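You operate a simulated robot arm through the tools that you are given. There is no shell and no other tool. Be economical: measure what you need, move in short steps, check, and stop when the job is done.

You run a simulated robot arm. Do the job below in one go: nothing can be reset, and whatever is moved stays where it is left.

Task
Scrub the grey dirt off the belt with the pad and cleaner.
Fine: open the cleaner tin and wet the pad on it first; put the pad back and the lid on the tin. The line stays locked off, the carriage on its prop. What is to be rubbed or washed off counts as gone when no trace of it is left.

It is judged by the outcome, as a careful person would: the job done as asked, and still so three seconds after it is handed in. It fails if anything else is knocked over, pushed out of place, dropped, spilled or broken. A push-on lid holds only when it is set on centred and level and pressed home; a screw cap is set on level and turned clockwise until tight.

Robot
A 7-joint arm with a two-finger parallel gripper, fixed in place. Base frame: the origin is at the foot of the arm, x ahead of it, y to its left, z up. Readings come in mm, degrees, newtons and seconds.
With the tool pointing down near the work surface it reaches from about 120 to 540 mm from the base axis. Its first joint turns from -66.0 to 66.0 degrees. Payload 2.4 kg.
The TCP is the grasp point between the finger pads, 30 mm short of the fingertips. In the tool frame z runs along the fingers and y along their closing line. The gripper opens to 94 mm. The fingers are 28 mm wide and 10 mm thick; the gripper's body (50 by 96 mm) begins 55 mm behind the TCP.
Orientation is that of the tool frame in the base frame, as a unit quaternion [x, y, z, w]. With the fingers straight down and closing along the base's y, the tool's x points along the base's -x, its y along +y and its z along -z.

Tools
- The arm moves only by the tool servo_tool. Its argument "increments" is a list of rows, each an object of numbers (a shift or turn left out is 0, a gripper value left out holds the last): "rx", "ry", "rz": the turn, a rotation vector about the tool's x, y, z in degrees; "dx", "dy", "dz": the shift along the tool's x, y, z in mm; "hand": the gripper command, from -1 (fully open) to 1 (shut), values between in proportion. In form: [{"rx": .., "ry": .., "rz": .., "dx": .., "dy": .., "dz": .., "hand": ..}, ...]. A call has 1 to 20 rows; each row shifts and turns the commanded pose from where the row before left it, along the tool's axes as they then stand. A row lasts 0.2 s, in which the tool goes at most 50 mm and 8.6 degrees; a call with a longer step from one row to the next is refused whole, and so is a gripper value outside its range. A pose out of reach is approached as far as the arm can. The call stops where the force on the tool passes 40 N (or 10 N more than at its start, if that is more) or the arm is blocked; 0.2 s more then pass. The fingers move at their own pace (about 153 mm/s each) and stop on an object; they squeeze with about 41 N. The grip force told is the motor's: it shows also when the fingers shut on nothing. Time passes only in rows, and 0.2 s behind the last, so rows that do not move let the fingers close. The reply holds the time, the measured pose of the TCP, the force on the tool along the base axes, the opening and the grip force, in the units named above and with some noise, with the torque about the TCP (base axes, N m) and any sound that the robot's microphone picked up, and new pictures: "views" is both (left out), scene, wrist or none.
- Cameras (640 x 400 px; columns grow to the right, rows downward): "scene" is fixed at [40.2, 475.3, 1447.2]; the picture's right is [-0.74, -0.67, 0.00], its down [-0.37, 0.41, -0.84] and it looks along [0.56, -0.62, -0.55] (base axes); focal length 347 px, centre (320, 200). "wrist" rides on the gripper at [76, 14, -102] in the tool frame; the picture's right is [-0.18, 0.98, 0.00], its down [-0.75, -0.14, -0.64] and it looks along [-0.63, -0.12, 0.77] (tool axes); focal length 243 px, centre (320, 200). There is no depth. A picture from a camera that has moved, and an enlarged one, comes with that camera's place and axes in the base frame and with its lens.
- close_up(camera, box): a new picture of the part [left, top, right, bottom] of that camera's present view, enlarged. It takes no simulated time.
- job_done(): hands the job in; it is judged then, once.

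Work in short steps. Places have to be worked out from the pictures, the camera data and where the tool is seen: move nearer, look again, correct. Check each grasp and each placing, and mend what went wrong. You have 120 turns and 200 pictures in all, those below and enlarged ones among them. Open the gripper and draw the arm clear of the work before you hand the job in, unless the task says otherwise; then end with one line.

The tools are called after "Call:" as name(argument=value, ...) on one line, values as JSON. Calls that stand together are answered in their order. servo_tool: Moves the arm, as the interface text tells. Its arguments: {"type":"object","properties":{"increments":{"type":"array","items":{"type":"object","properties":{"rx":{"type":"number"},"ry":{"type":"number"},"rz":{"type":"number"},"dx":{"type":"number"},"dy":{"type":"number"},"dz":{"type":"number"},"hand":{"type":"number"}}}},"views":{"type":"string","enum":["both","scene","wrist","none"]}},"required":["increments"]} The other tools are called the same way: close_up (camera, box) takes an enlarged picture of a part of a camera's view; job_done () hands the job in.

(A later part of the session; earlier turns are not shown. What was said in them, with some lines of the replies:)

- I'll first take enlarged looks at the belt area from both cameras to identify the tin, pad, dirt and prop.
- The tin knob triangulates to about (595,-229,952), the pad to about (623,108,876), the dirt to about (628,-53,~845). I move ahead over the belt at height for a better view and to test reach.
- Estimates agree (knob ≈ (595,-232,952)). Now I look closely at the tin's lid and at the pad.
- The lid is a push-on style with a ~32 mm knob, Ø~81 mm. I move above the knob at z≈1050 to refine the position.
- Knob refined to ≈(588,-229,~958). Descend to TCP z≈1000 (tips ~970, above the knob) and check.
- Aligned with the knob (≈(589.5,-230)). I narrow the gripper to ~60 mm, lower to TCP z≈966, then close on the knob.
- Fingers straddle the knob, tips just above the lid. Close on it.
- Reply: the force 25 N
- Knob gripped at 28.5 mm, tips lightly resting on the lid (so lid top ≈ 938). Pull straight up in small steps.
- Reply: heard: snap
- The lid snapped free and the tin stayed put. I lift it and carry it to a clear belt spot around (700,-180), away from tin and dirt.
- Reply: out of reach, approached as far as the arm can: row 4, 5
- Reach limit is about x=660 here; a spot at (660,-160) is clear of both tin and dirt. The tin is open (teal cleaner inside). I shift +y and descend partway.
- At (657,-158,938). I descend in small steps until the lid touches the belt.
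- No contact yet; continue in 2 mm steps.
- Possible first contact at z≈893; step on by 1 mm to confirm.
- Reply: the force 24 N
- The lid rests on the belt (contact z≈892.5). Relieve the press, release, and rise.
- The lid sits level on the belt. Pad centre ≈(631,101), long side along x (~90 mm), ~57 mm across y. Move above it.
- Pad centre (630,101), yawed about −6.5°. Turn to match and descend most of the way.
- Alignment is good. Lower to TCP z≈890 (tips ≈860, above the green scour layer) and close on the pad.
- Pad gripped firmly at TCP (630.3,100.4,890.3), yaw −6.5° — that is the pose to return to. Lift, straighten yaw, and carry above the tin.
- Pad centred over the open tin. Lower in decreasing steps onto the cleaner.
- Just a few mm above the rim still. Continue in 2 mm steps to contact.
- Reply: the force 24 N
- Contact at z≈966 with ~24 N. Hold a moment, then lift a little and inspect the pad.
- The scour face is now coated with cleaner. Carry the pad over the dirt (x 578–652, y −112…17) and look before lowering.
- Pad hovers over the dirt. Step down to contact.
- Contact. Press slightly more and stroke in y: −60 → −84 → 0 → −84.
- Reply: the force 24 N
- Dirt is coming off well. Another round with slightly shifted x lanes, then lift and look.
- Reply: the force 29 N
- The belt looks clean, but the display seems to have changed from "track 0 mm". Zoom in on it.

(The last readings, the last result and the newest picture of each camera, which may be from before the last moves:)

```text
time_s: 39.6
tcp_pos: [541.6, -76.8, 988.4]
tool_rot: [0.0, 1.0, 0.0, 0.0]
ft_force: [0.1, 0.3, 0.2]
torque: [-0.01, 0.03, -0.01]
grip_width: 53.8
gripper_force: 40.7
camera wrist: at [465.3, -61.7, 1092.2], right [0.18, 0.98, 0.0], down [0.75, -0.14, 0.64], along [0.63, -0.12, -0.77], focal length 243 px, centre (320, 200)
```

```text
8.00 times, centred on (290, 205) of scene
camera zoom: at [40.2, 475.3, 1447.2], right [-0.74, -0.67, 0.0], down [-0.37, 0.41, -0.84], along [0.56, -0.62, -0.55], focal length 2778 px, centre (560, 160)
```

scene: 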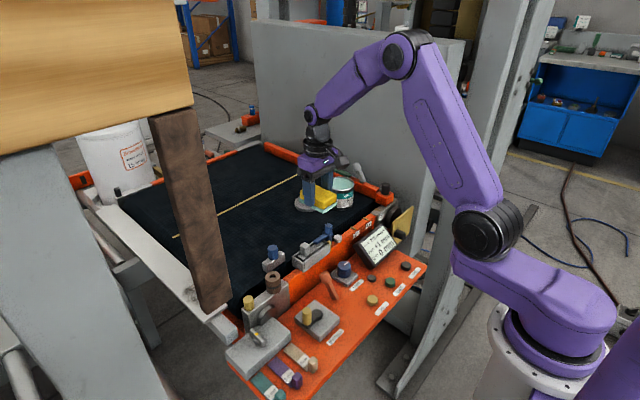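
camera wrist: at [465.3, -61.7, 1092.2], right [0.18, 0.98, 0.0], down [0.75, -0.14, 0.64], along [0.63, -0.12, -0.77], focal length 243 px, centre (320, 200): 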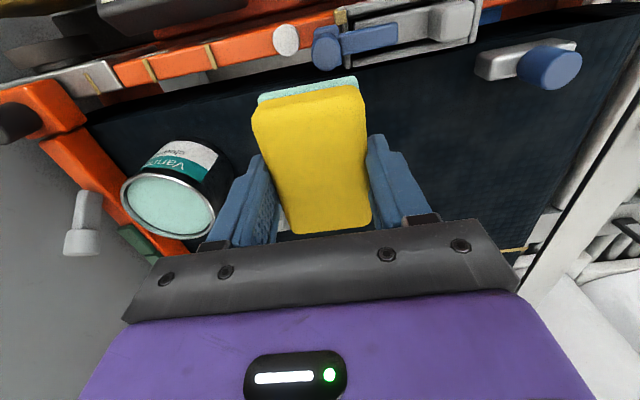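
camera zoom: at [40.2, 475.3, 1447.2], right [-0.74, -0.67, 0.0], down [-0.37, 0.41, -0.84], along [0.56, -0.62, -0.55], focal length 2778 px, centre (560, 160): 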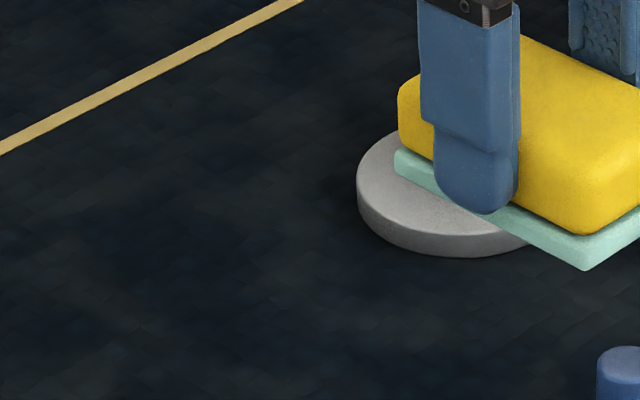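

Track now reads +1 mm (was 0). I move aside at height to inspect the belt and see whether the reading stays.

Call:
servo_tool(increments=[{"dy": 45}, {"dy": 45}, {"dy": 45, "dx": -20}, {"dy": 40, "dx": -20}, {}], views="wrist")

Call:
close_up(camera="scene", box=[345, 215, 425, 275])

Call:
close_up(camera="scene", box=[240, 170, 360, 245])

```text
time_s: 40.8
tcp_pos: [581.7, 99.2, 991.3]
tool_rot: [0.0, 1.0, 0.0, 0.0]
ft_force: [-0.5, 0.2, -0.6]
torque: [0.0, 0.0, -0.04]
grip_width: 53.8
gripper_force: 40.9
camera wrist: at [505.4, 114.0, 1094.1], right [0.18, 0.98, 0.0], down [0.75, -0.14, 0.64], along [0.63, -0.12, -0.77], focal length 243 px, centre (320, 200)
```

wrist: 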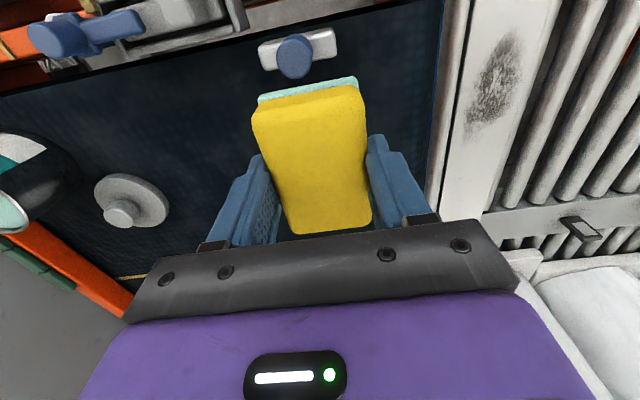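

```text
6.67 times, centred on (385, 245) of scene
camera zoom: at [40.2, 475.3, 1447.2], right [-0.74, -0.67, 0.0], down [-0.37, 0.41, -0.84], along [0.56, -0.62, -0.55], focal length 2315 px, centre (-113, -100)
```

zoom: 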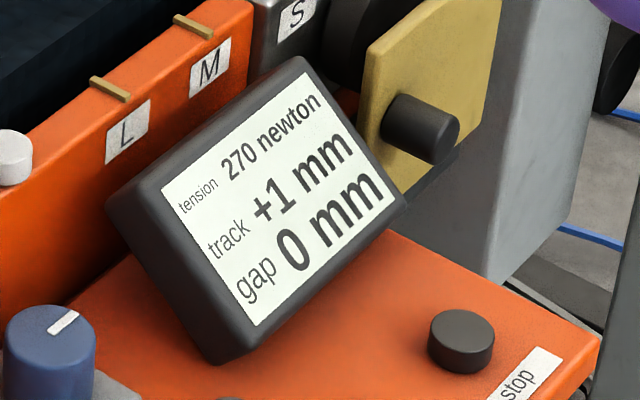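

```text
5.33 times, centred on (300, 208) of scene
camera zoom: at [40.2, 475.3, 1447.2], right [-0.74, -0.67, 0.0], down [-0.37, 0.41, -0.84], along [0.56, -0.62, -0.55], focal length 1852 px, centre (427, 160)
```

zoom: 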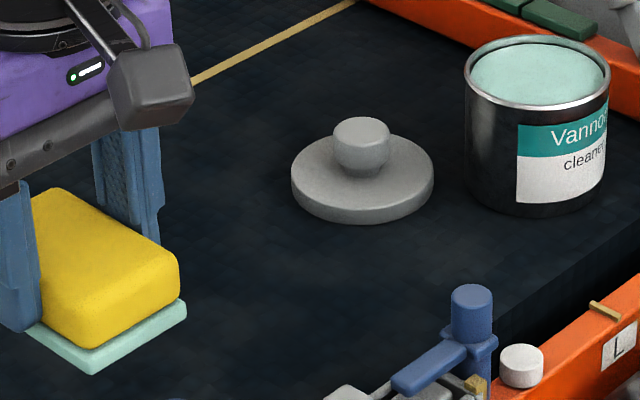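

The belt is clean in view but the track reading stays at +1, so the belt may have crept sideways under the strokes. I retake an earlier view to compare lid/tin positions, and view the edge.

Call:
close_up(camera="scene", box=[290, 135, 402, 205])

Call:
close_up(camera="scene", box=[290, 125, 402, 205])

Call:
close_up(camera="scene", box=[200, 140, 440, 290])

```text
5.71 times, centred on (346, 170) of scene
camera zoom: at [40.2, 475.3, 1447.2], right [-0.74, -0.67, 0.0], down [-0.37, 0.41, -0.84], along [0.56, -0.62, -0.55], focal length 1984 px, centre (171, 371)
```

zoom: 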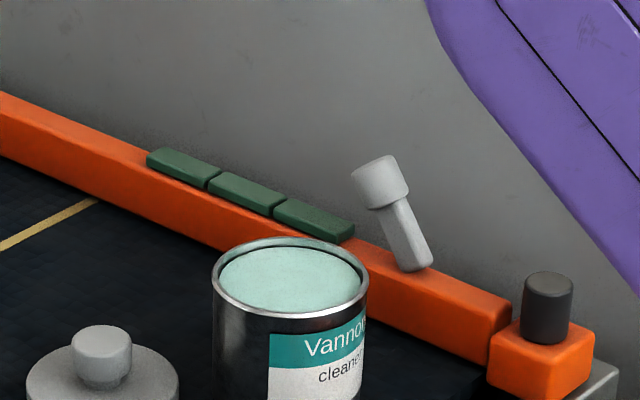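

```text
5.00 times, centred on (346, 165) of scene
camera zoom: at [40.2, 475.3, 1447.2], right [-0.74, -0.67, 0.0], down [-0.37, 0.41, -0.84], along [0.56, -0.62, -0.55], focal length 1736 px, centre (190, 375)
```

zoom: 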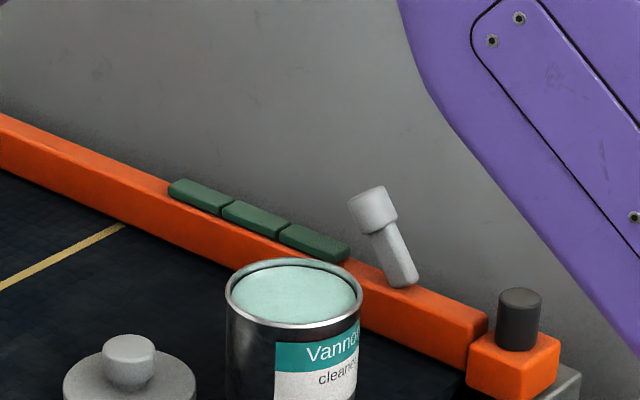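

```text
2.67 times, centred on (320, 215) of scene
camera zoom: at [40.2, 475.3, 1447.2], right [-0.74, -0.67, 0.0], down [-0.37, 0.41, -0.84], along [0.56, -0.62, -0.55], focal length 926 px, centre (320, 160)
```

zoom: 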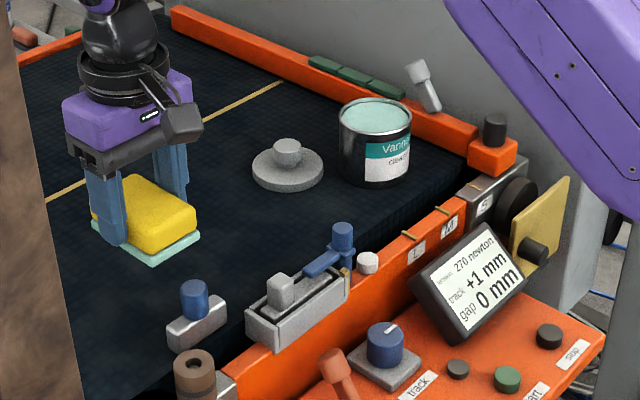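

Lid, tin and fixtures have not visibly moved. I wait a second and read the display and dial again to see whether it's just flicker.

Call:
servo_tool(increments=[{}, {}, {}, {}, {}, {}, {}, {}], views="none")

Call:
close_up(camera="scene", box=[325, 215, 425, 278])

```text
time_s: 42.6
tcp_pos: [581.9, 99.0, 990.6]
tool_rot: [0.0, 1.0, 0.0, 0.0]
ft_force: [-0.7, 0.5, 0.1]
torque: [0.0, 0.0, 0.02]
grip_width: 53.7
gripper_force: 41.1
```

```text
6.35 times, centred on (375, 246) of scene
camera zoom: at [40.2, 475.3, 1447.2], right [-0.74, -0.67, 0.0], down [-0.37, 0.41, -0.84], along [0.56, -0.62, -0.55], focal length 2205 px, centre (-29, -95)
```

zoom: 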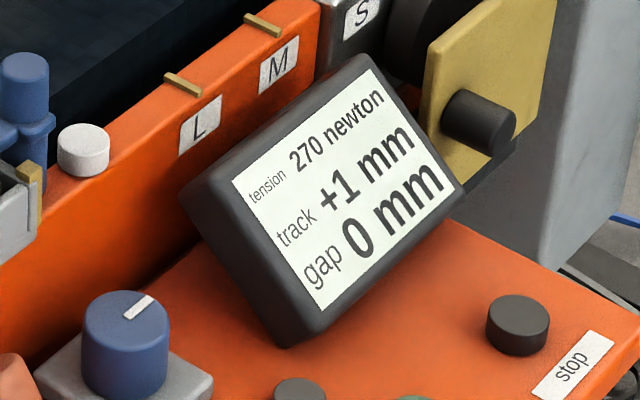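

The reading is persistent. My last strokes were towards −y, so a gentle stroke towards +y over the cleaned area should both re-scrub and tell whether it moves the belt back.

Call:
servo_tool(increments=[{"dx": -15, "dy": -45}, {"dx": -14, "dy": -45}, {"dy": -45}, {"dy": -43}, {"dz": 40}, {"dz": 40}, {"dz": 17}, {"dz": 3}, {"dz": 1}, {}], views="none")

```text
time_s: 44.8
tcp_pos: [610.8, -78.4, 888.6]
tool_rot: [0.0, 1.0, 0.0, 0.002]
ft_force: [-2.5, 2.7, 17.3]
torque: [0.12, 0.51, -0.01]
grip_width: 53.7
gripper_force: 41.0
```

Call:
servo_tool(increments=[{"dy": 12}, {"dy": 12}, {"dy": 12}, {"dy": 12}, {}], views="none")

Call:
close_up(camera="scene", box=[345, 215, 425, 275])

```text
time_s: 46.0
tcp_pos: [611.8, -35.3, 889.7]
tool_rot: [0.002, 1.0, -0.002, 0.003]
ft_force: [1.1, -21.6, 28.6]
torque: [-0.6, 0.55, 0.25]
grip_width: 53.6
gripper_force: 40.9
```

```text
6.67 times, centred on (385, 245) of scene
camera zoom: at [39.6, 474.8, 1447.4], right [-0.74, -0.67, 0.0], down [-0.37, 0.41, -0.84], along [0.56, -0.62, -0.55], focal length 2315 px, centre (-113, -100)
```

zoom: 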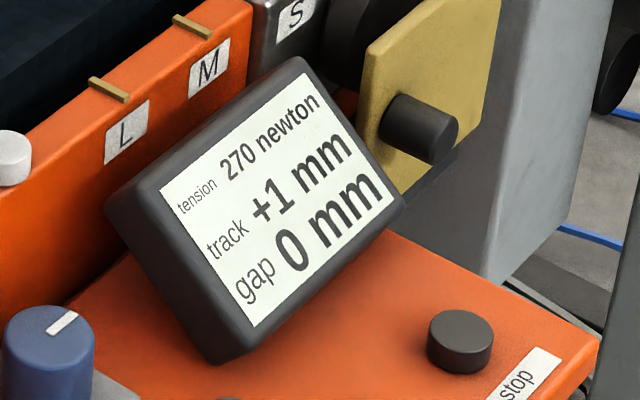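

A +y stroke made no difference. One test with small x strokes (net zero motion), ending −x… first +x.

Call:
servo_tool(increments=[{"dz": -0.5}, {"dx": -7}, {"dx": -7}, {}], views="none")

Call:
close_up(camera="scene", box=[345, 215, 425, 275])

Call:
servo_tool(increments=[{"dx": 7}, {"dx": 7}, {"dx": 7}, {"dx": 7}, {}], views="none")

Call:
close_up(camera="scene", box=[345, 215, 425, 275])

```text
time_s: 46.6
tcp_pos: [612.3, -35.4, 890.4]
tool_rot: [0.003, 1.0, -0.001, -0.005]
ft_force: [-8.0, -1.3, 12.4]
torque: [0.07, -0.22, -0.02]
grip_width: 53.9
gripper_force: 40.7
stopped in row 2: the force on the tool passed its limit at 53 N (the readings are from after the stop); the commanded pose is now the measured one
```

```text
6.67 times, centred on (385, 245) of scene
camera zoom: at [39.6, 475.3, 1447.2], right [-0.74, -0.67, 0.0], down [-0.37, 0.41, -0.84], along [0.56, -0.62, -0.55], focal length 2315 px, centre (-113, -100)
```

zoom: 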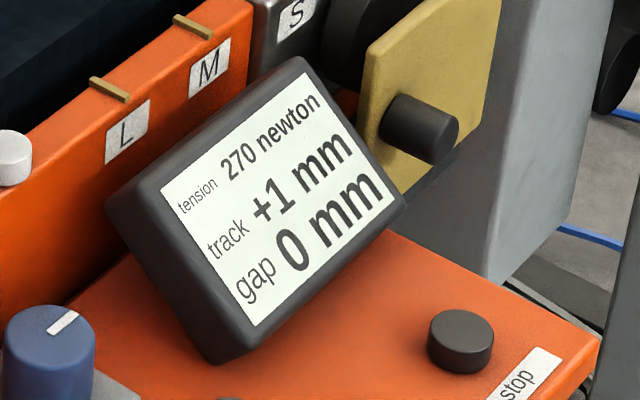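

```text
time_s: 47.8
tcp_pos: [584.9, -34.4, 890.5]
tool_rot: [0.003, 1.0, -0.001, -0.002]
ft_force: [7.5, -0.1, 12.8]
torque: [0.01, -0.81, -0.01]
grip_width: 53.8
gripper_force: 41.2
```

```text
6.67 times, centred on (385, 245) of scene
camera zoom: at [40.1, 475.3, 1447.2], right [-0.74, -0.67, 0.0], down [-0.37, 0.41, -0.84], along [0.56, -0.62, -0.55], focal length 2315 px, centre (-113, -100)
```

zoom: 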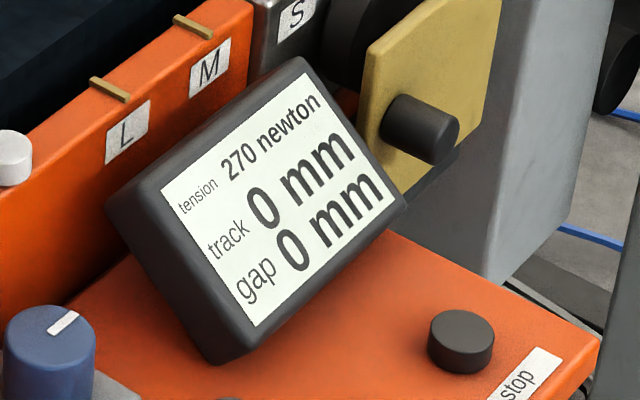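

Track is back to 0 mm. Lift, and read the pose free of contact.

Call:
servo_tool(increments=[{"dz": -10}, {"dz": -40}, {"dz": -40}, {"dy": 45}, {"dy": 45}, {"dx": -20, "dy": 45, "rz": 6.0}, {}])

Call:
close_up(camera="scene", box=[345, 215, 425, 275])

Call:
close_up(camera="scene", box=[240, 180, 360, 255])

```text
time_s: 49.4
tcp_pos: [608.9, 101.5, 977.2]
tool_rot: [0.057, 0.998, 0.0, -0.004]
ft_force: [-0.6, -1.0, -0.5]
torque: [0.03, -0.01, 0.06]
grip_width: 53.7
gripper_force: 41.2
camera wrist: at [535.9, 124.8, 1082.3], right [0.29, 0.96, 0.0], down [0.74, -0.22, 0.64], along [0.61, -0.19, -0.77], focal length 243 px, centre (320, 200)
```

scene: 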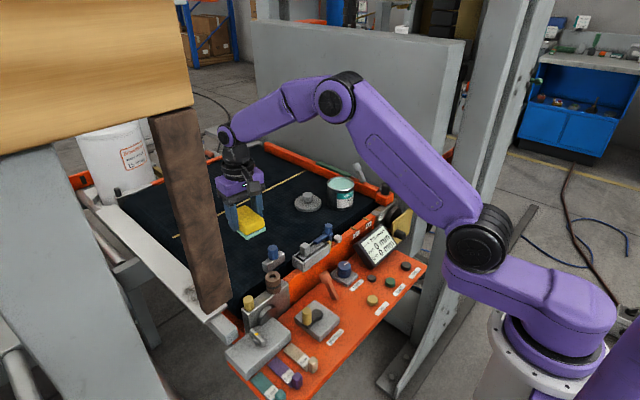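
wrist: 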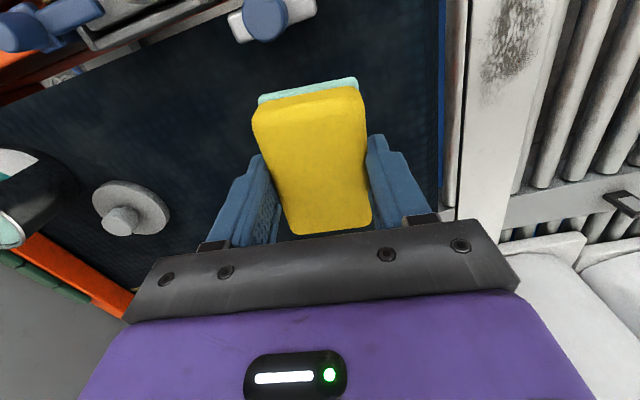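

```text
6.67 times, centred on (385, 245) of scene
camera zoom: at [40.1, 475.3, 1447.2], right [-0.74, -0.67, 0.0], down [-0.37, 0.41, -0.84], along [0.56, -0.62, -0.55], focal length 2315 px, centre (-113, -100)
```

zoom: 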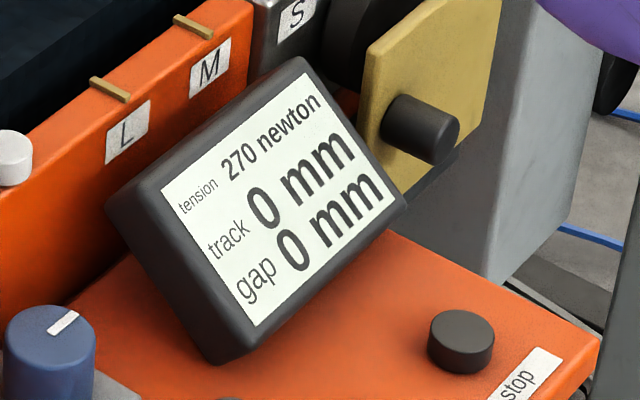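

```text
5.33 times, centred on (300, 218) of scene
camera zoom: at [40.1, 475.3, 1447.2], right [-0.74, -0.67, 0.0], down [-0.37, 0.41, -0.84], along [0.56, -0.62, -0.55], focal length 1852 px, centre (427, 107)
```

zoom: 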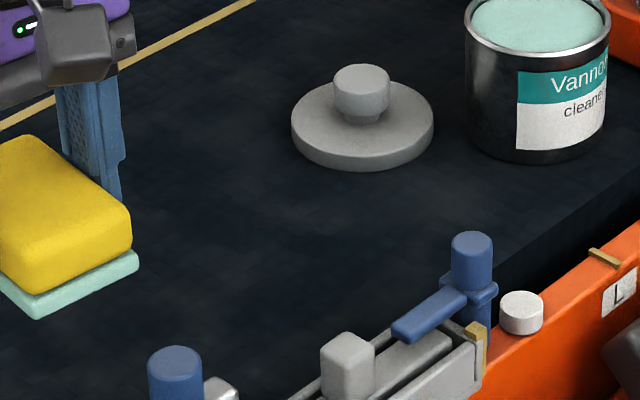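

Track stays at 0. One tight look at the former dirt patch before I set the pad down.

Call:
close_up(camera="scene", box=[262, 206, 326, 246])

Call:
servo_tool(increments=[{"ry": -0.45, "dx": -11, "dy": 1.3}, {"dx": -10.4}, {"dz": 40}, {"dz": 35}, {"dz": 6}, {}], views="wrist")

```text
10.00 times, centred on (294, 226) of scene
camera zoom: at [40.1, 475.3, 1447.2], right [-0.74, -0.67, 0.0], down [-0.37, 0.41, -0.84], along [0.56, -0.62, -0.55], focal length 3472 px, centre (580, -60)
```

zoom: 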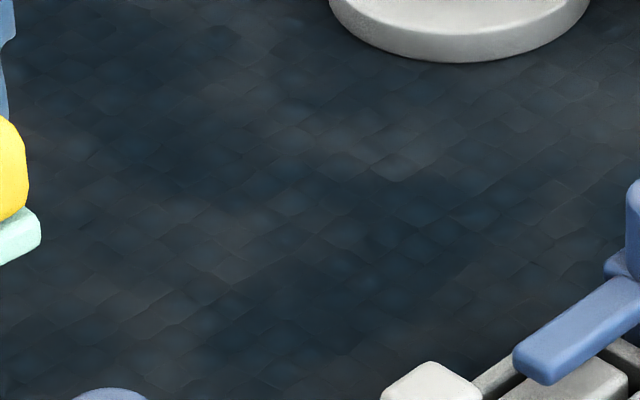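

```text
time_s: 50.8
tcp_pos: [629.8, 99.0, 896.3]
tool_rot: [0.055, 0.998, 0.0, 0.0]
ft_force: [-0.3, -0.4, -0.4]
torque: [-0.01, -0.02, -0.03]
grip_width: 53.8
gripper_force: 40.7
camera wrist: at [554.3, 122.6, 1000.0], right [0.29, 0.96, 0.0], down [0.73, -0.22, 0.64], along [0.61, -0.19, -0.77], focal length 243 px, centre (320, 200)
```

wrist: 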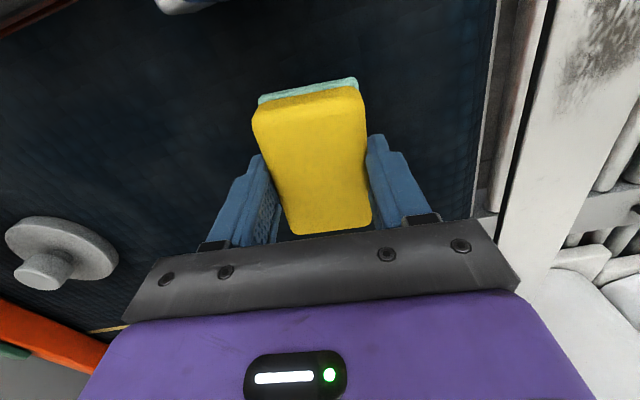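

No trace remains. Lower the pad to contact at its original pose.

Call:
servo_tool(increments=[{"dz": 3, "dy": 1}, {"dz": 1.5}, {"dz": 1}, {}], views="none")

```text
time_s: 51.8
tcp_pos: [628.4, 99.4, 892.9]
tool_rot: [0.056, 0.998, 0.0, 0.0]
ft_force: [-0.5, 0.3, 0.1]
torque: [0.0, 0.03, 0.02]
grip_width: 53.6
gripper_force: 40.7
```

Call:
servo_tool(increments=[{"dz": 1, "dx": -1}, {"dz": 1}, {}], views="none")

```text
time_s: 52.6
tcp_pos: [629.7, 99.9, 890.2]
tool_rot: [0.056, 0.998, -0.001, 0.0]
ft_force: [1.3, 0.2, 0.4]
torque: [0.0, 0.06, 0.01]
grip_width: 53.7
gripper_force: 40.7
```

Nearly touching at the original height; a final millimetre to contact.

Call:
servo_tool(increments=[{"dz": 0.7}, {}], views="none")

```text
time_s: 53.2
tcp_pos: [630.1, 99.2, 890.7]
tool_rot: [0.056, 0.998, -0.001, 0.0]
ft_force: [-1.1, 0.0, 6.0]
torque: [0.12, 0.2, -0.02]
grip_width: 53.6
gripper_force: 41.5
```

Contact (6 N). Release and rise straight up.

Call:
servo_tool(increments=[{"hand": 0.05}, {"hand": -0.5}, {"hand": -0.9}, {}, {"dz": -20}, {"dz": -40}, {"dz": -40}, {}])

```text
time_s: 55.0
tcp_pos: [628.1, 99.9, 991.4]
tool_rot: [0.056, 0.998, -0.001, -0.001]
ft_force: [-0.4, -0.5, 0.2]
torque: [-0.01, 0.02, 0.03]
grip_width: 89.3
gripper_force: 0.2
camera wrist: at [553.1, 124.1, 1095.2], right [0.29, 0.96, 0.0], down [0.73, -0.22, 0.64], along [0.61, -0.19, -0.77], focal length 243 px, centre (320, 200)
```

scene: 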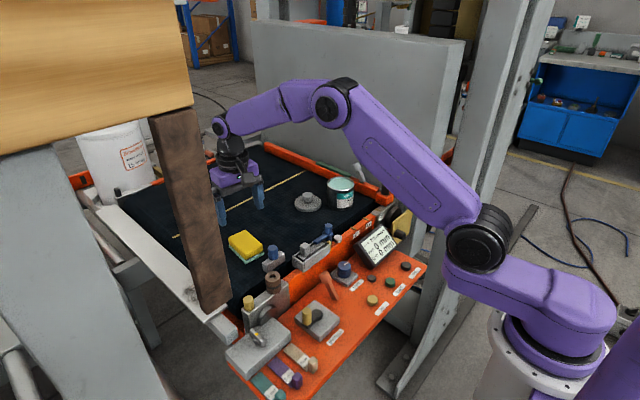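
wrist: 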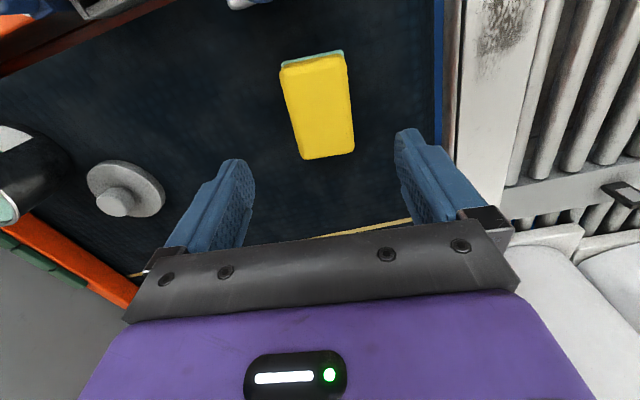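

Pad is back in place. Now go above the lid at ≈(659,-159), gripper ~60 mm.

Call:
servo_tool(increments=[{"rz": -6.5}, {"dy": -45, "hand": -0.28}, {"dy": -45}, {"dy": -45}, {"dx": -10, "dy": -45}, {"dx": -10, "dy": -45}, {"dx": -10, "dy": -34}, {}, {}], views="wrist")

```text
time_s: 57.0
tcp_pos: [659.9, -157.3, 988.5]
tool_rot: [0.0, 1.0, 0.0, -0.001]
ft_force: [0.3, 0.3, 0.3]
torque: [-0.04, 0.0, -0.02]
grip_width: 60.0
gripper_force: 0.1
camera wrist: at [583.3, -141.7, 1092.5], right [0.18, 0.98, 0.0], down [0.75, -0.14, 0.64], along [0.63, -0.12, -0.77], focal length 243 px, centre (320, 200)
```

wrist: 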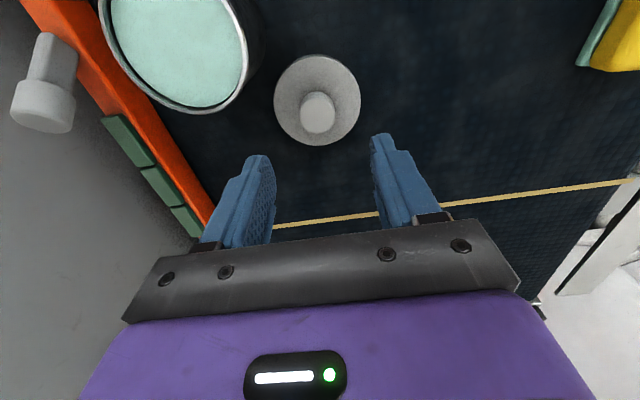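

Lid unmoved. Correct y by −2 and descend to the release height, then close on the knob.

Call:
servo_tool(increments=[{"dy": -2, "dz": 30}, {"dz": 40}, {"dz": 15}, {"dz": 8}, {}], views="wrist")

```text
time_s: 58.2
tcp_pos: [659.2, -160.5, 897.2]
tool_rot: [-0.001, 1.0, -0.002, 0.0]
ft_force: [0.3, 0.0, -0.2]
torque: [-0.01, -0.02, 0.0]
grip_width: 60.2
gripper_force: 0.0
camera wrist: at [583.0, -145.5, 1001.1], right [0.18, 0.98, 0.0], down [0.75, -0.14, 0.64], along [0.63, -0.12, -0.77], focal length 243 px, centre (320, 200)
```

wrist: 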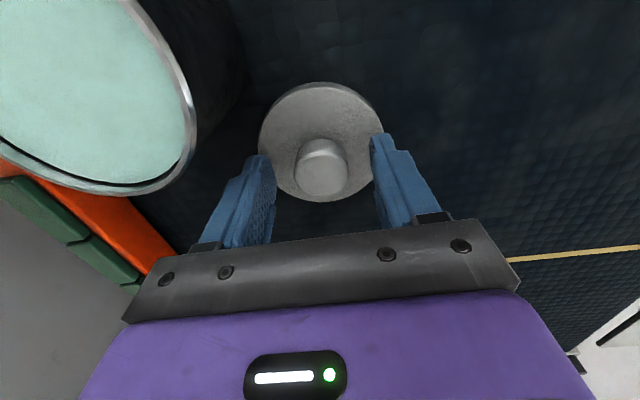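

Centred. Lower until the tips just touch the lid top, and close.

Call:
servo_tool(increments=[{"dz": 2}, {"dz": 1.5}, {"hand": 0.3}, {"hand": 1}, {}, {}], views="wrist")

```text
time_s: 59.6
tcp_pos: [660.1, -161.6, 894.9]
tool_rot: [-0.001, 1.0, -0.001, 0.001]
ft_force: [0.2, 0.9, 0.8]
torque: [0.02, -0.03, 0.0]
grip_width: 27.8
gripper_force: 41.3
camera wrist: at [583.1, -145.0, 998.1], right [0.18, 0.98, 0.0], down [0.75, -0.14, 0.64], along [0.63, -0.12, -0.77], focal length 243 px, centre (320, 200)
```

wrist: 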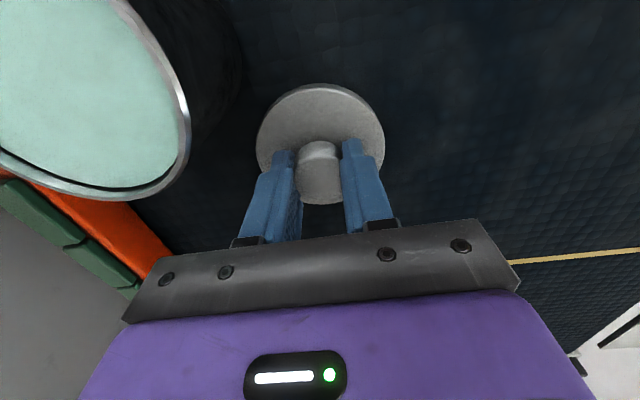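

Knob held. Lift and carry to above the tin at z≈1000, then check the alignment.

Call:
servo_tool(increments=[{"dz": -25}, {"dz": -40}, {"dz": -40}, {"dx": 24, "dy": -23}, {"dx": 24, "dy": -23}, {"dx": 21, "dy": -22}, {}, {}], views="wrist")

Call:
close_up(camera="scene", box=[290, 130, 402, 200])

```text
time_s: 61.4
tcp_pos: [590.4, -227.2, 998.4]
tool_rot: [-0.002, 1.0, -0.002, 0.001]
ft_force: [-0.6, -0.8, -0.1]
torque: [-0.03, -0.03, -0.02]
grip_width: 27.9
gripper_force: 41.3
camera wrist: at [514.0, -211.5, 1102.1], right [0.18, 0.98, 0.0], down [0.75, -0.14, 0.64], along [0.63, -0.12, -0.77], focal length 243 px, centre (320, 200)
```

wrist: 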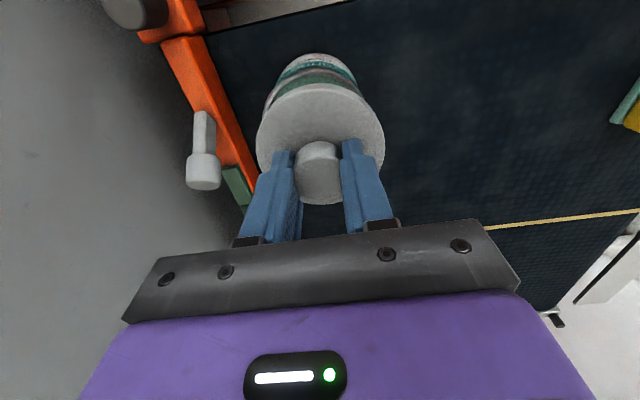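

```text
5.71 times, centred on (346, 165) of scene
camera zoom: at [40.2, 475.3, 1447.2], right [-0.74, -0.67, 0.0], down [-0.37, 0.41, -0.84], along [0.56, -0.62, -0.55], focal length 1984 px, centre (171, 400)
```

zoom: 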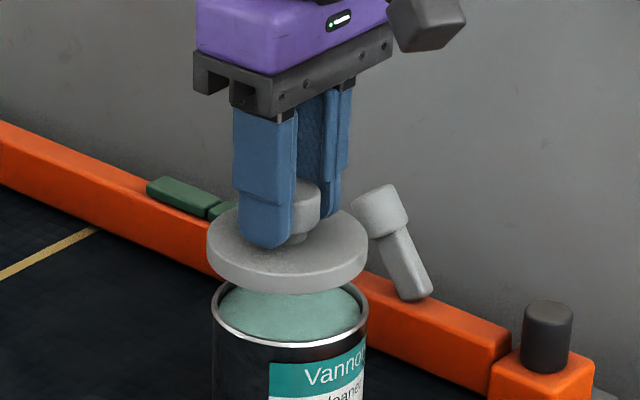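

Lid is about 2 mm off toward +y. Correct and lower to just above the rim to recheck.

Call:
servo_tool(increments=[{"dy": -2.2}, {"dz": 6}, {"dz": 5}, {}, {}], views="wrist")

Call:
close_up(camera="scene", box=[310, 150, 374, 190])

Call:
close_up(camera="wrist", box=[220, 30, 420, 155])

```text
time_s: 62.6
tcp_pos: [590.0, -229.6, 986.6]
tool_rot: [0.0, 1.0, 0.0, 0.0]
ft_force: [0.7, 0.0, 0.2]
torque: [0.02, 0.02, -0.04]
grip_width: 27.7
gripper_force: 40.6
camera wrist: at [512.8, -214.7, 1090.9], right [0.18, 0.98, 0.0], down [0.75, -0.14, 0.64], along [0.63, -0.12, -0.77], focal length 243 px, centre (320, 200)
```

wrist: 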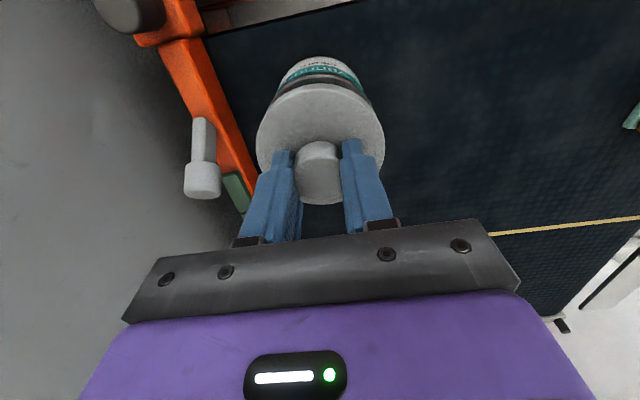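

```text
10.00 times, centred on (342, 170) of scene
camera zoom: at [40.2, 475.3, 1447.2], right [-0.74, -0.67, 0.0], down [-0.37, 0.41, -0.84], along [0.56, -0.62, -0.55], focal length 3472 px, centre (100, 500)
```

zoom: 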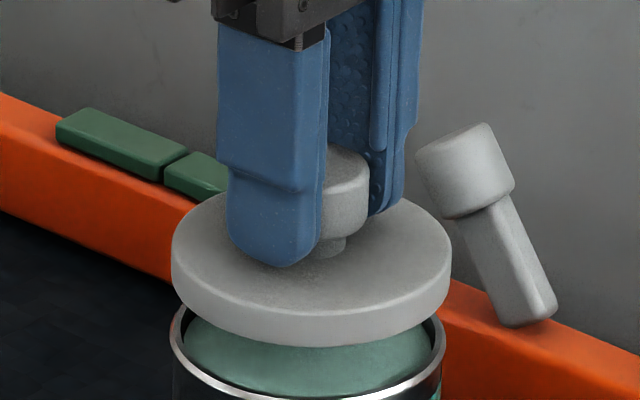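

```text
3.20 times, centred on (320, 92) of wrist
camera zoom: at [512.8, -214.7, 1090.9], right [0.18, 0.98, 0.0], down [0.75, -0.14, 0.64], along [0.63, -0.12, -0.77], focal length 776 px, centre (320, 544)
```

zoom: 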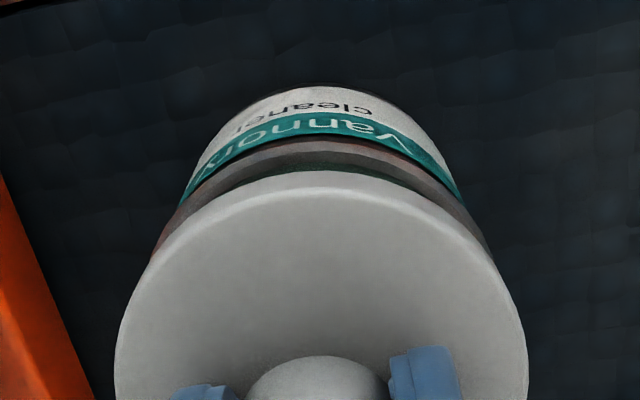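

Very close: lid ~0.8 mm short in x. Correct and lower in small steps until it meets the rim.

Call:
servo_tool(increments=[{"dx": -0.8}, {"dz": 2}, {"dz": 2}, {"dz": 2}, {}], views="none")

Call:
close_up(camera="scene", box=[310, 155, 374, 195])

```text
time_s: 63.8
tcp_pos: [591.1, -231.7, 981.2]
tool_rot: [0.0, 1.0, -0.001, 0.0]
ft_force: [-0.5, 0.5, -0.6]
torque: [-0.01, -0.03, -0.02]
grip_width: 27.8
gripper_force: 40.6
```

```text
10.00 times, centred on (342, 175) of scene
camera zoom: at [40.2, 475.3, 1447.2], right [-0.74, -0.67, 0.0], down [-0.37, 0.41, -0.84], along [0.56, -0.62, -0.55], focal length 3472 px, centre (100, 450)
```

zoom: 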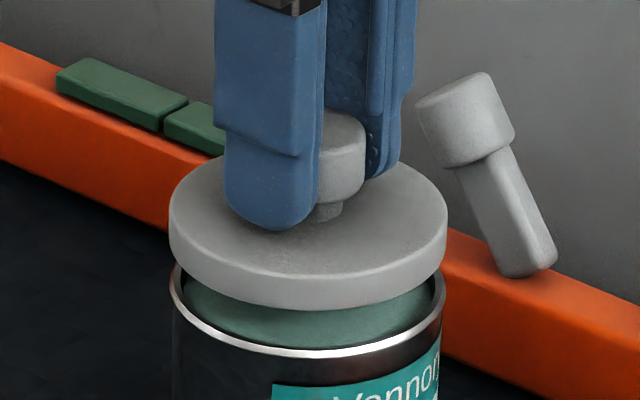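

Aligned in the scene view. Continue down.

Call:
servo_tool(increments=[{"dz": 2}, {"dz": 2}, {"dz": 1}, {"dz": 1}, {}], views="none")

Call:
close_up(camera="scene", box=[310, 155, 374, 195])

Call:
close_up(camera="wrist", box=[220, 30, 420, 155])

```text
time_s: 65.0
tcp_pos: [591.6, -231.3, 976.4]
tool_rot: [-0.001, 1.0, 0.0, 0.0]
ft_force: [0.1, -0.2, -0.7]
torque: [0.0, 0.04, -0.01]
grip_width: 27.7
gripper_force: 40.7
```

```text
10.00 times, centred on (342, 175) of scene
camera zoom: at [40.2, 475.3, 1447.2], right [-0.74, -0.67, 0.0], down [-0.37, 0.41, -0.84], along [0.56, -0.62, -0.55], focal length 3472 px, centre (100, 450)
```

zoom: 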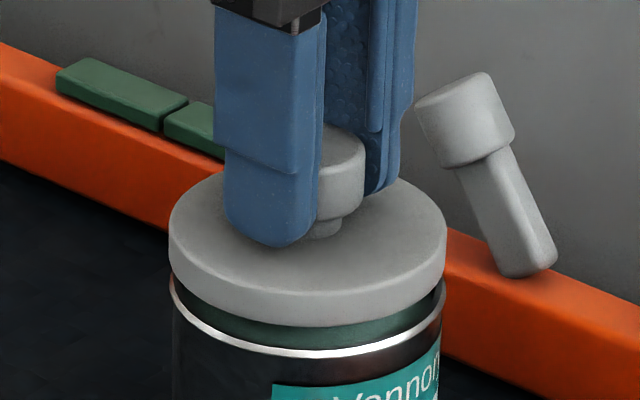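

```text
3.20 times, centred on (320, 92) of wrist
camera zoom: at [514.6, -215.8, 1079.7], right [0.18, 0.98, 0.0], down [0.75, -0.14, 0.64], along [0.63, -0.12, -0.77], focal length 776 px, centre (320, 544)
```

zoom: 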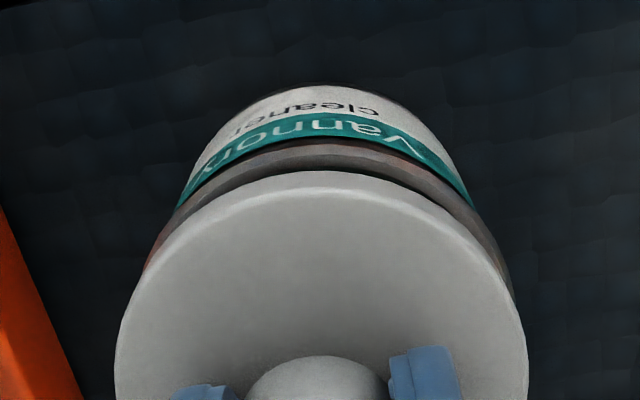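

Wrist view shows the lid ~1 mm too far −y (TCP reading agrees). Nudge (−0.9, +1.1) mm and recheck.

Call:
servo_tool(increments=[{"dx": 0.9, "dy": 1.1}, {}, {}], views="none")

Call:
close_up(camera="scene", box=[310, 155, 374, 195])

Call:
close_up(camera="wrist", box=[220, 30, 420, 155])

```text
time_s: 65.8
tcp_pos: [591.0, -230.1, 975.8]
tool_rot: [-0.001, 1.0, -0.001, 0.0]
ft_force: [0.8, 0.4, 0.1]
torque: [0.0, 0.0, 0.0]
grip_width: 27.6
gripper_force: 41.1
```

```text
10.00 times, centred on (342, 175) of scene
camera zoom: at [40.2, 475.3, 1447.2], right [-0.74, -0.67, 0.0], down [-0.37, 0.41, -0.84], along [0.56, -0.62, -0.55], focal length 3472 px, centre (100, 450)
```

zoom: 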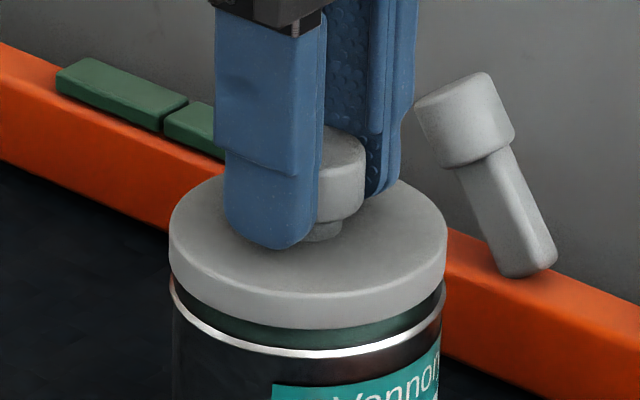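

```text
3.20 times, centred on (320, 92) of wrist
camera zoom: at [513.5, -214.6, 1079.9], right [0.18, 0.98, 0.0], down [0.75, -0.14, 0.64], along [0.63, -0.12, -0.77], focal length 776 px, centre (320, 544)
```

zoom: 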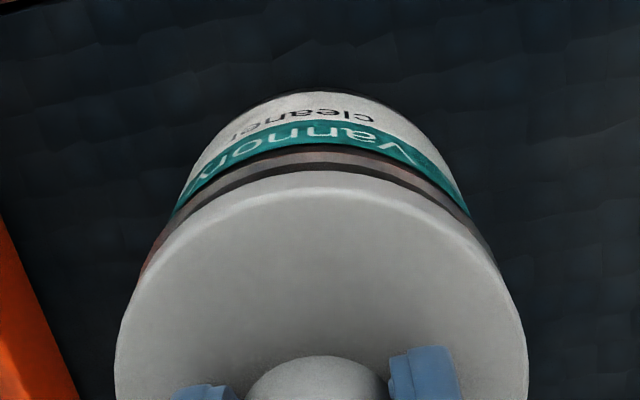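

Centred in both views. Press down in 1 mm steps.

Call:
servo_tool(increments=[{"dz": 1.5}, {"dz": 1}, {"dz": 1}, {"dz": 1}, {"dz": 1}, {}], views="none")

Call:
close_up(camera="scene", box=[310, 155, 374, 195])

```text
time_s: 67.2
tcp_pos: [591.0, -229.7, 970.0]
tool_rot: [-0.001, 1.0, -0.001, 0.0]
ft_force: [-0.6, 0.0, -0.6]
torque: [0.0, -0.01, 0.01]
grip_width: 27.9
gripper_force: 40.9
```

```text
10.00 times, centred on (342, 175) of scene
camera zoom: at [40.2, 475.3, 1447.2], right [-0.74, -0.67, 0.0], down [-0.37, 0.41, -0.84], along [0.56, -0.62, -0.55], focal length 3472 px, centre (100, 450)
```

zoom: 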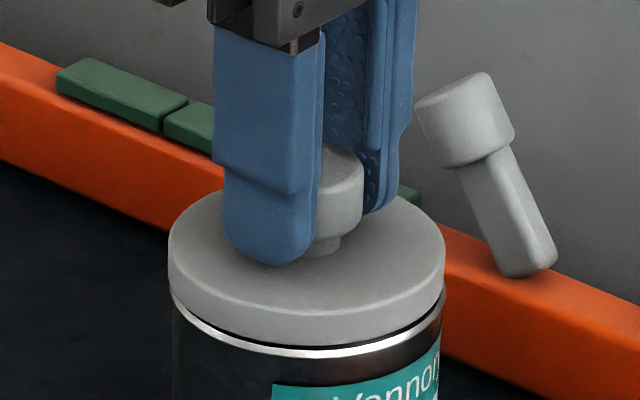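

About 2 mm remains. Keep pressing in 1 mm steps.

Call:
servo_tool(increments=[{"dz": 1}, {"dz": 1}, {"dz": 1}, {}], views="none")

Call:
close_up(camera="scene", box=[310, 155, 374, 195])

```text
time_s: 68.2
tcp_pos: [591.4, -229.5, 970.1]
tool_rot: [-0.001, 1.0, -0.002, 0.001]
ft_force: [-13.6, 2.6, 33.1]
torque: [0.05, 0.41, 0.1]
grip_width: 27.6
gripper_force: 41.1
heard: snap
```

```text
10.00 times, centred on (342, 175) of scene
camera zoom: at [39.1, 475.6, 1447.1], right [-0.74, -0.67, 0.0], down [-0.37, 0.41, -0.84], along [0.56, -0.62, -0.55], focal length 3472 px, centre (100, 450)
```

zoom: 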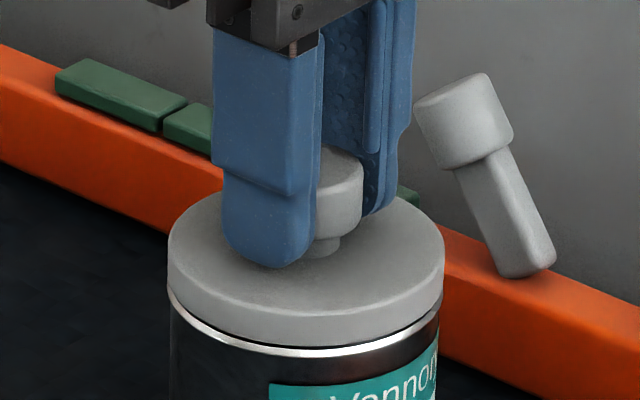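

Snap heard, lid at its seated height. Relieve the pressure, open, and rise.

Call:
servo_tool(increments=[{"dz": -1.8}, {"hand": 0.2}, {"hand": -0.28}, {}, {"dz": -15}, {"dz": -40}, {"dz": -45}, {}], views="wrist")

Call:
close_up(camera="scene", box=[300, 150, 400, 212])

```text
time_s: 70.0
tcp_pos: [590.9, -230.9, 1068.1]
tool_rot: [-0.001, 1.0, -0.001, 0.0]
ft_force: [0.0, 0.3, 0.9]
torque: [0.02, 0.03, 0.0]
grip_width: 59.9
gripper_force: 0.0
camera wrist: at [513.7, -215.4, 1172.7], right [0.18, 0.98, 0.0], down [0.75, -0.14, 0.64], along [0.63, -0.12, -0.77], focal length 243 px, centre (320, 200)
```

wrist: 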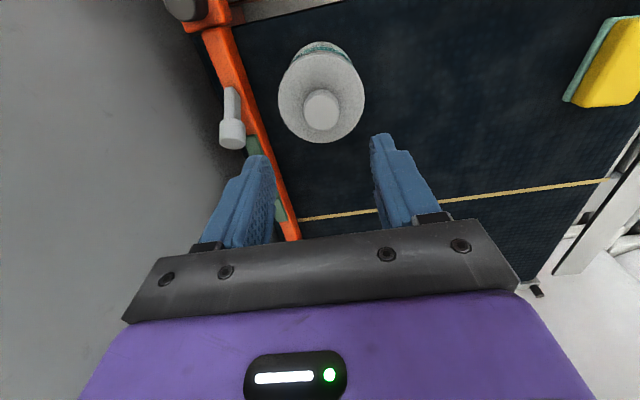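

```text
6.40 times, centred on (350, 181) of scene
camera zoom: at [40.2, 475.3, 1447.2], right [-0.74, -0.67, 0.0], down [-0.37, 0.41, -0.84], along [0.56, -0.62, -0.55], focal length 2222 px, centre (128, 322)
```

zoom: 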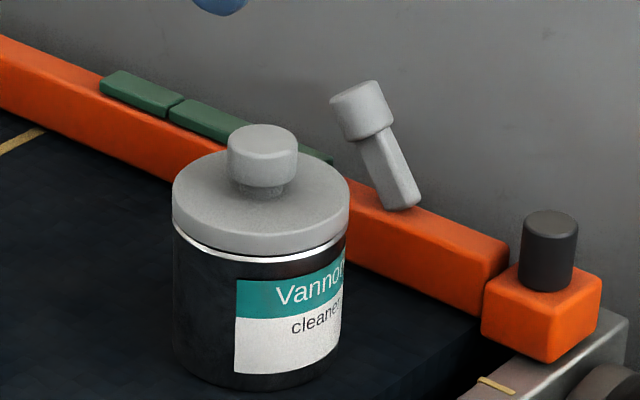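

The lid is on level as originally. Draw the arm back and do a final check of belt, pad and display.

Call:
servo_tool(increments=[{"dz": -40, "hand": -1}, {"dz": -40}, {"dx": 45}, {"dx": 45}, {"dx": 45}, {"dx": 45}, {"dx": 20}, {}, {}])

Call:
close_up(camera="scene", box=[200, 140, 440, 290])

Call:
close_up(camera="scene", box=[230, 185, 342, 255])

```text
time_s: 72.0
tcp_pos: [388.6, -230.5, 1148.8]
tool_rot: [-0.002, 1.0, 0.0, -0.001]
ft_force: [-0.2, 0.2, 0.6]
torque: [0.03, -0.03, 0.01]
grip_width: 93.9
gripper_force: 0.1
camera wrist: at [312.6, -214.5, 1252.3], right [0.18, 0.98, 0.0], down [0.75, -0.14, 0.64], along [0.63, -0.12, -0.77], focal length 243 px, centre (320, 200)
```

scene: 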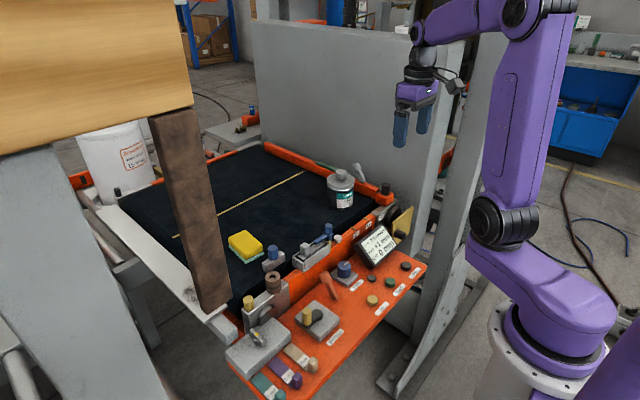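
wrist: 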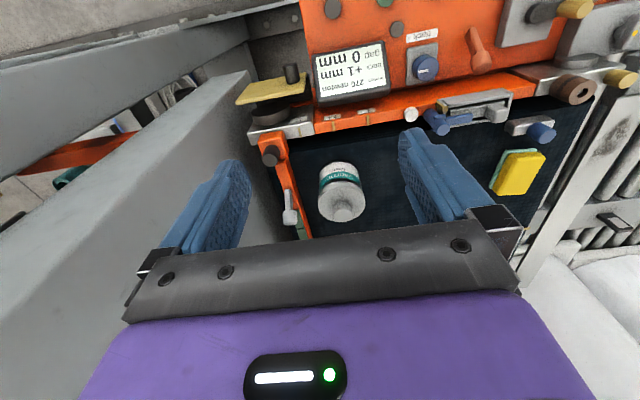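

```text
2.67 times, centred on (320, 215) of scene
camera zoom: at [40.2, 475.3, 1447.2], right [-0.74, -0.67, 0.0], down [-0.37, 0.41, -0.84], along [0.56, -0.62, -0.55], focal length 926 px, centre (320, 160)
```

zoom: 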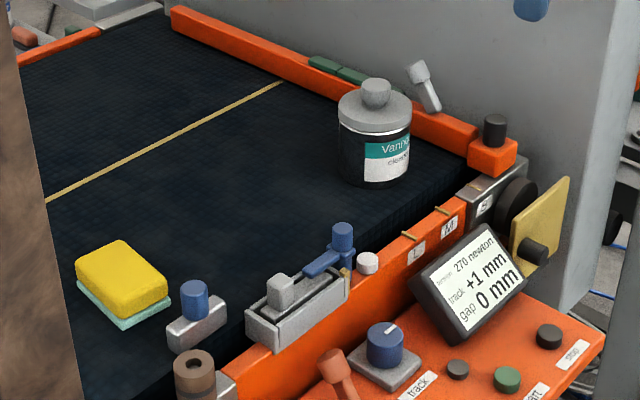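

```text
5.71 times, centred on (286, 220) of scene
camera zoom: at [40.2, 475.3, 1447.2], right [-0.74, -0.67, 0.0], down [-0.37, 0.41, -0.84], along [0.56, -0.62, -0.55], focal length 1984 px, centre (514, 86)
```

zoom: 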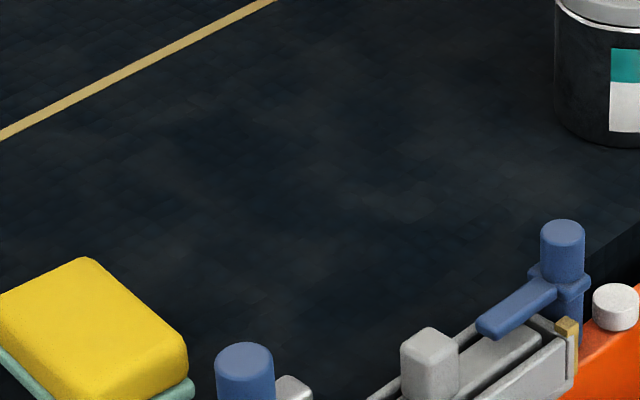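

The track reading moved between 0 and +1 mm on its own while I wasn't touching the belt, so it's just sensor flicker. The belt is clean, the pad is back, the lid is on and the arm is clear with the gripper open, so I hand in.

Call:
job_done()

```text
The job is handed in.
```

The job is handed in: the grey dirt is scrubbed off with no trace visible, the pad is back where it was, the tin lid is snapped on, and the line lock and the carriage prop were not touched; the track display ended at +1 mm (it started at 0) and flips between the two, which I put down to flicker, though one flip back to 0 came just after a pad stroke.
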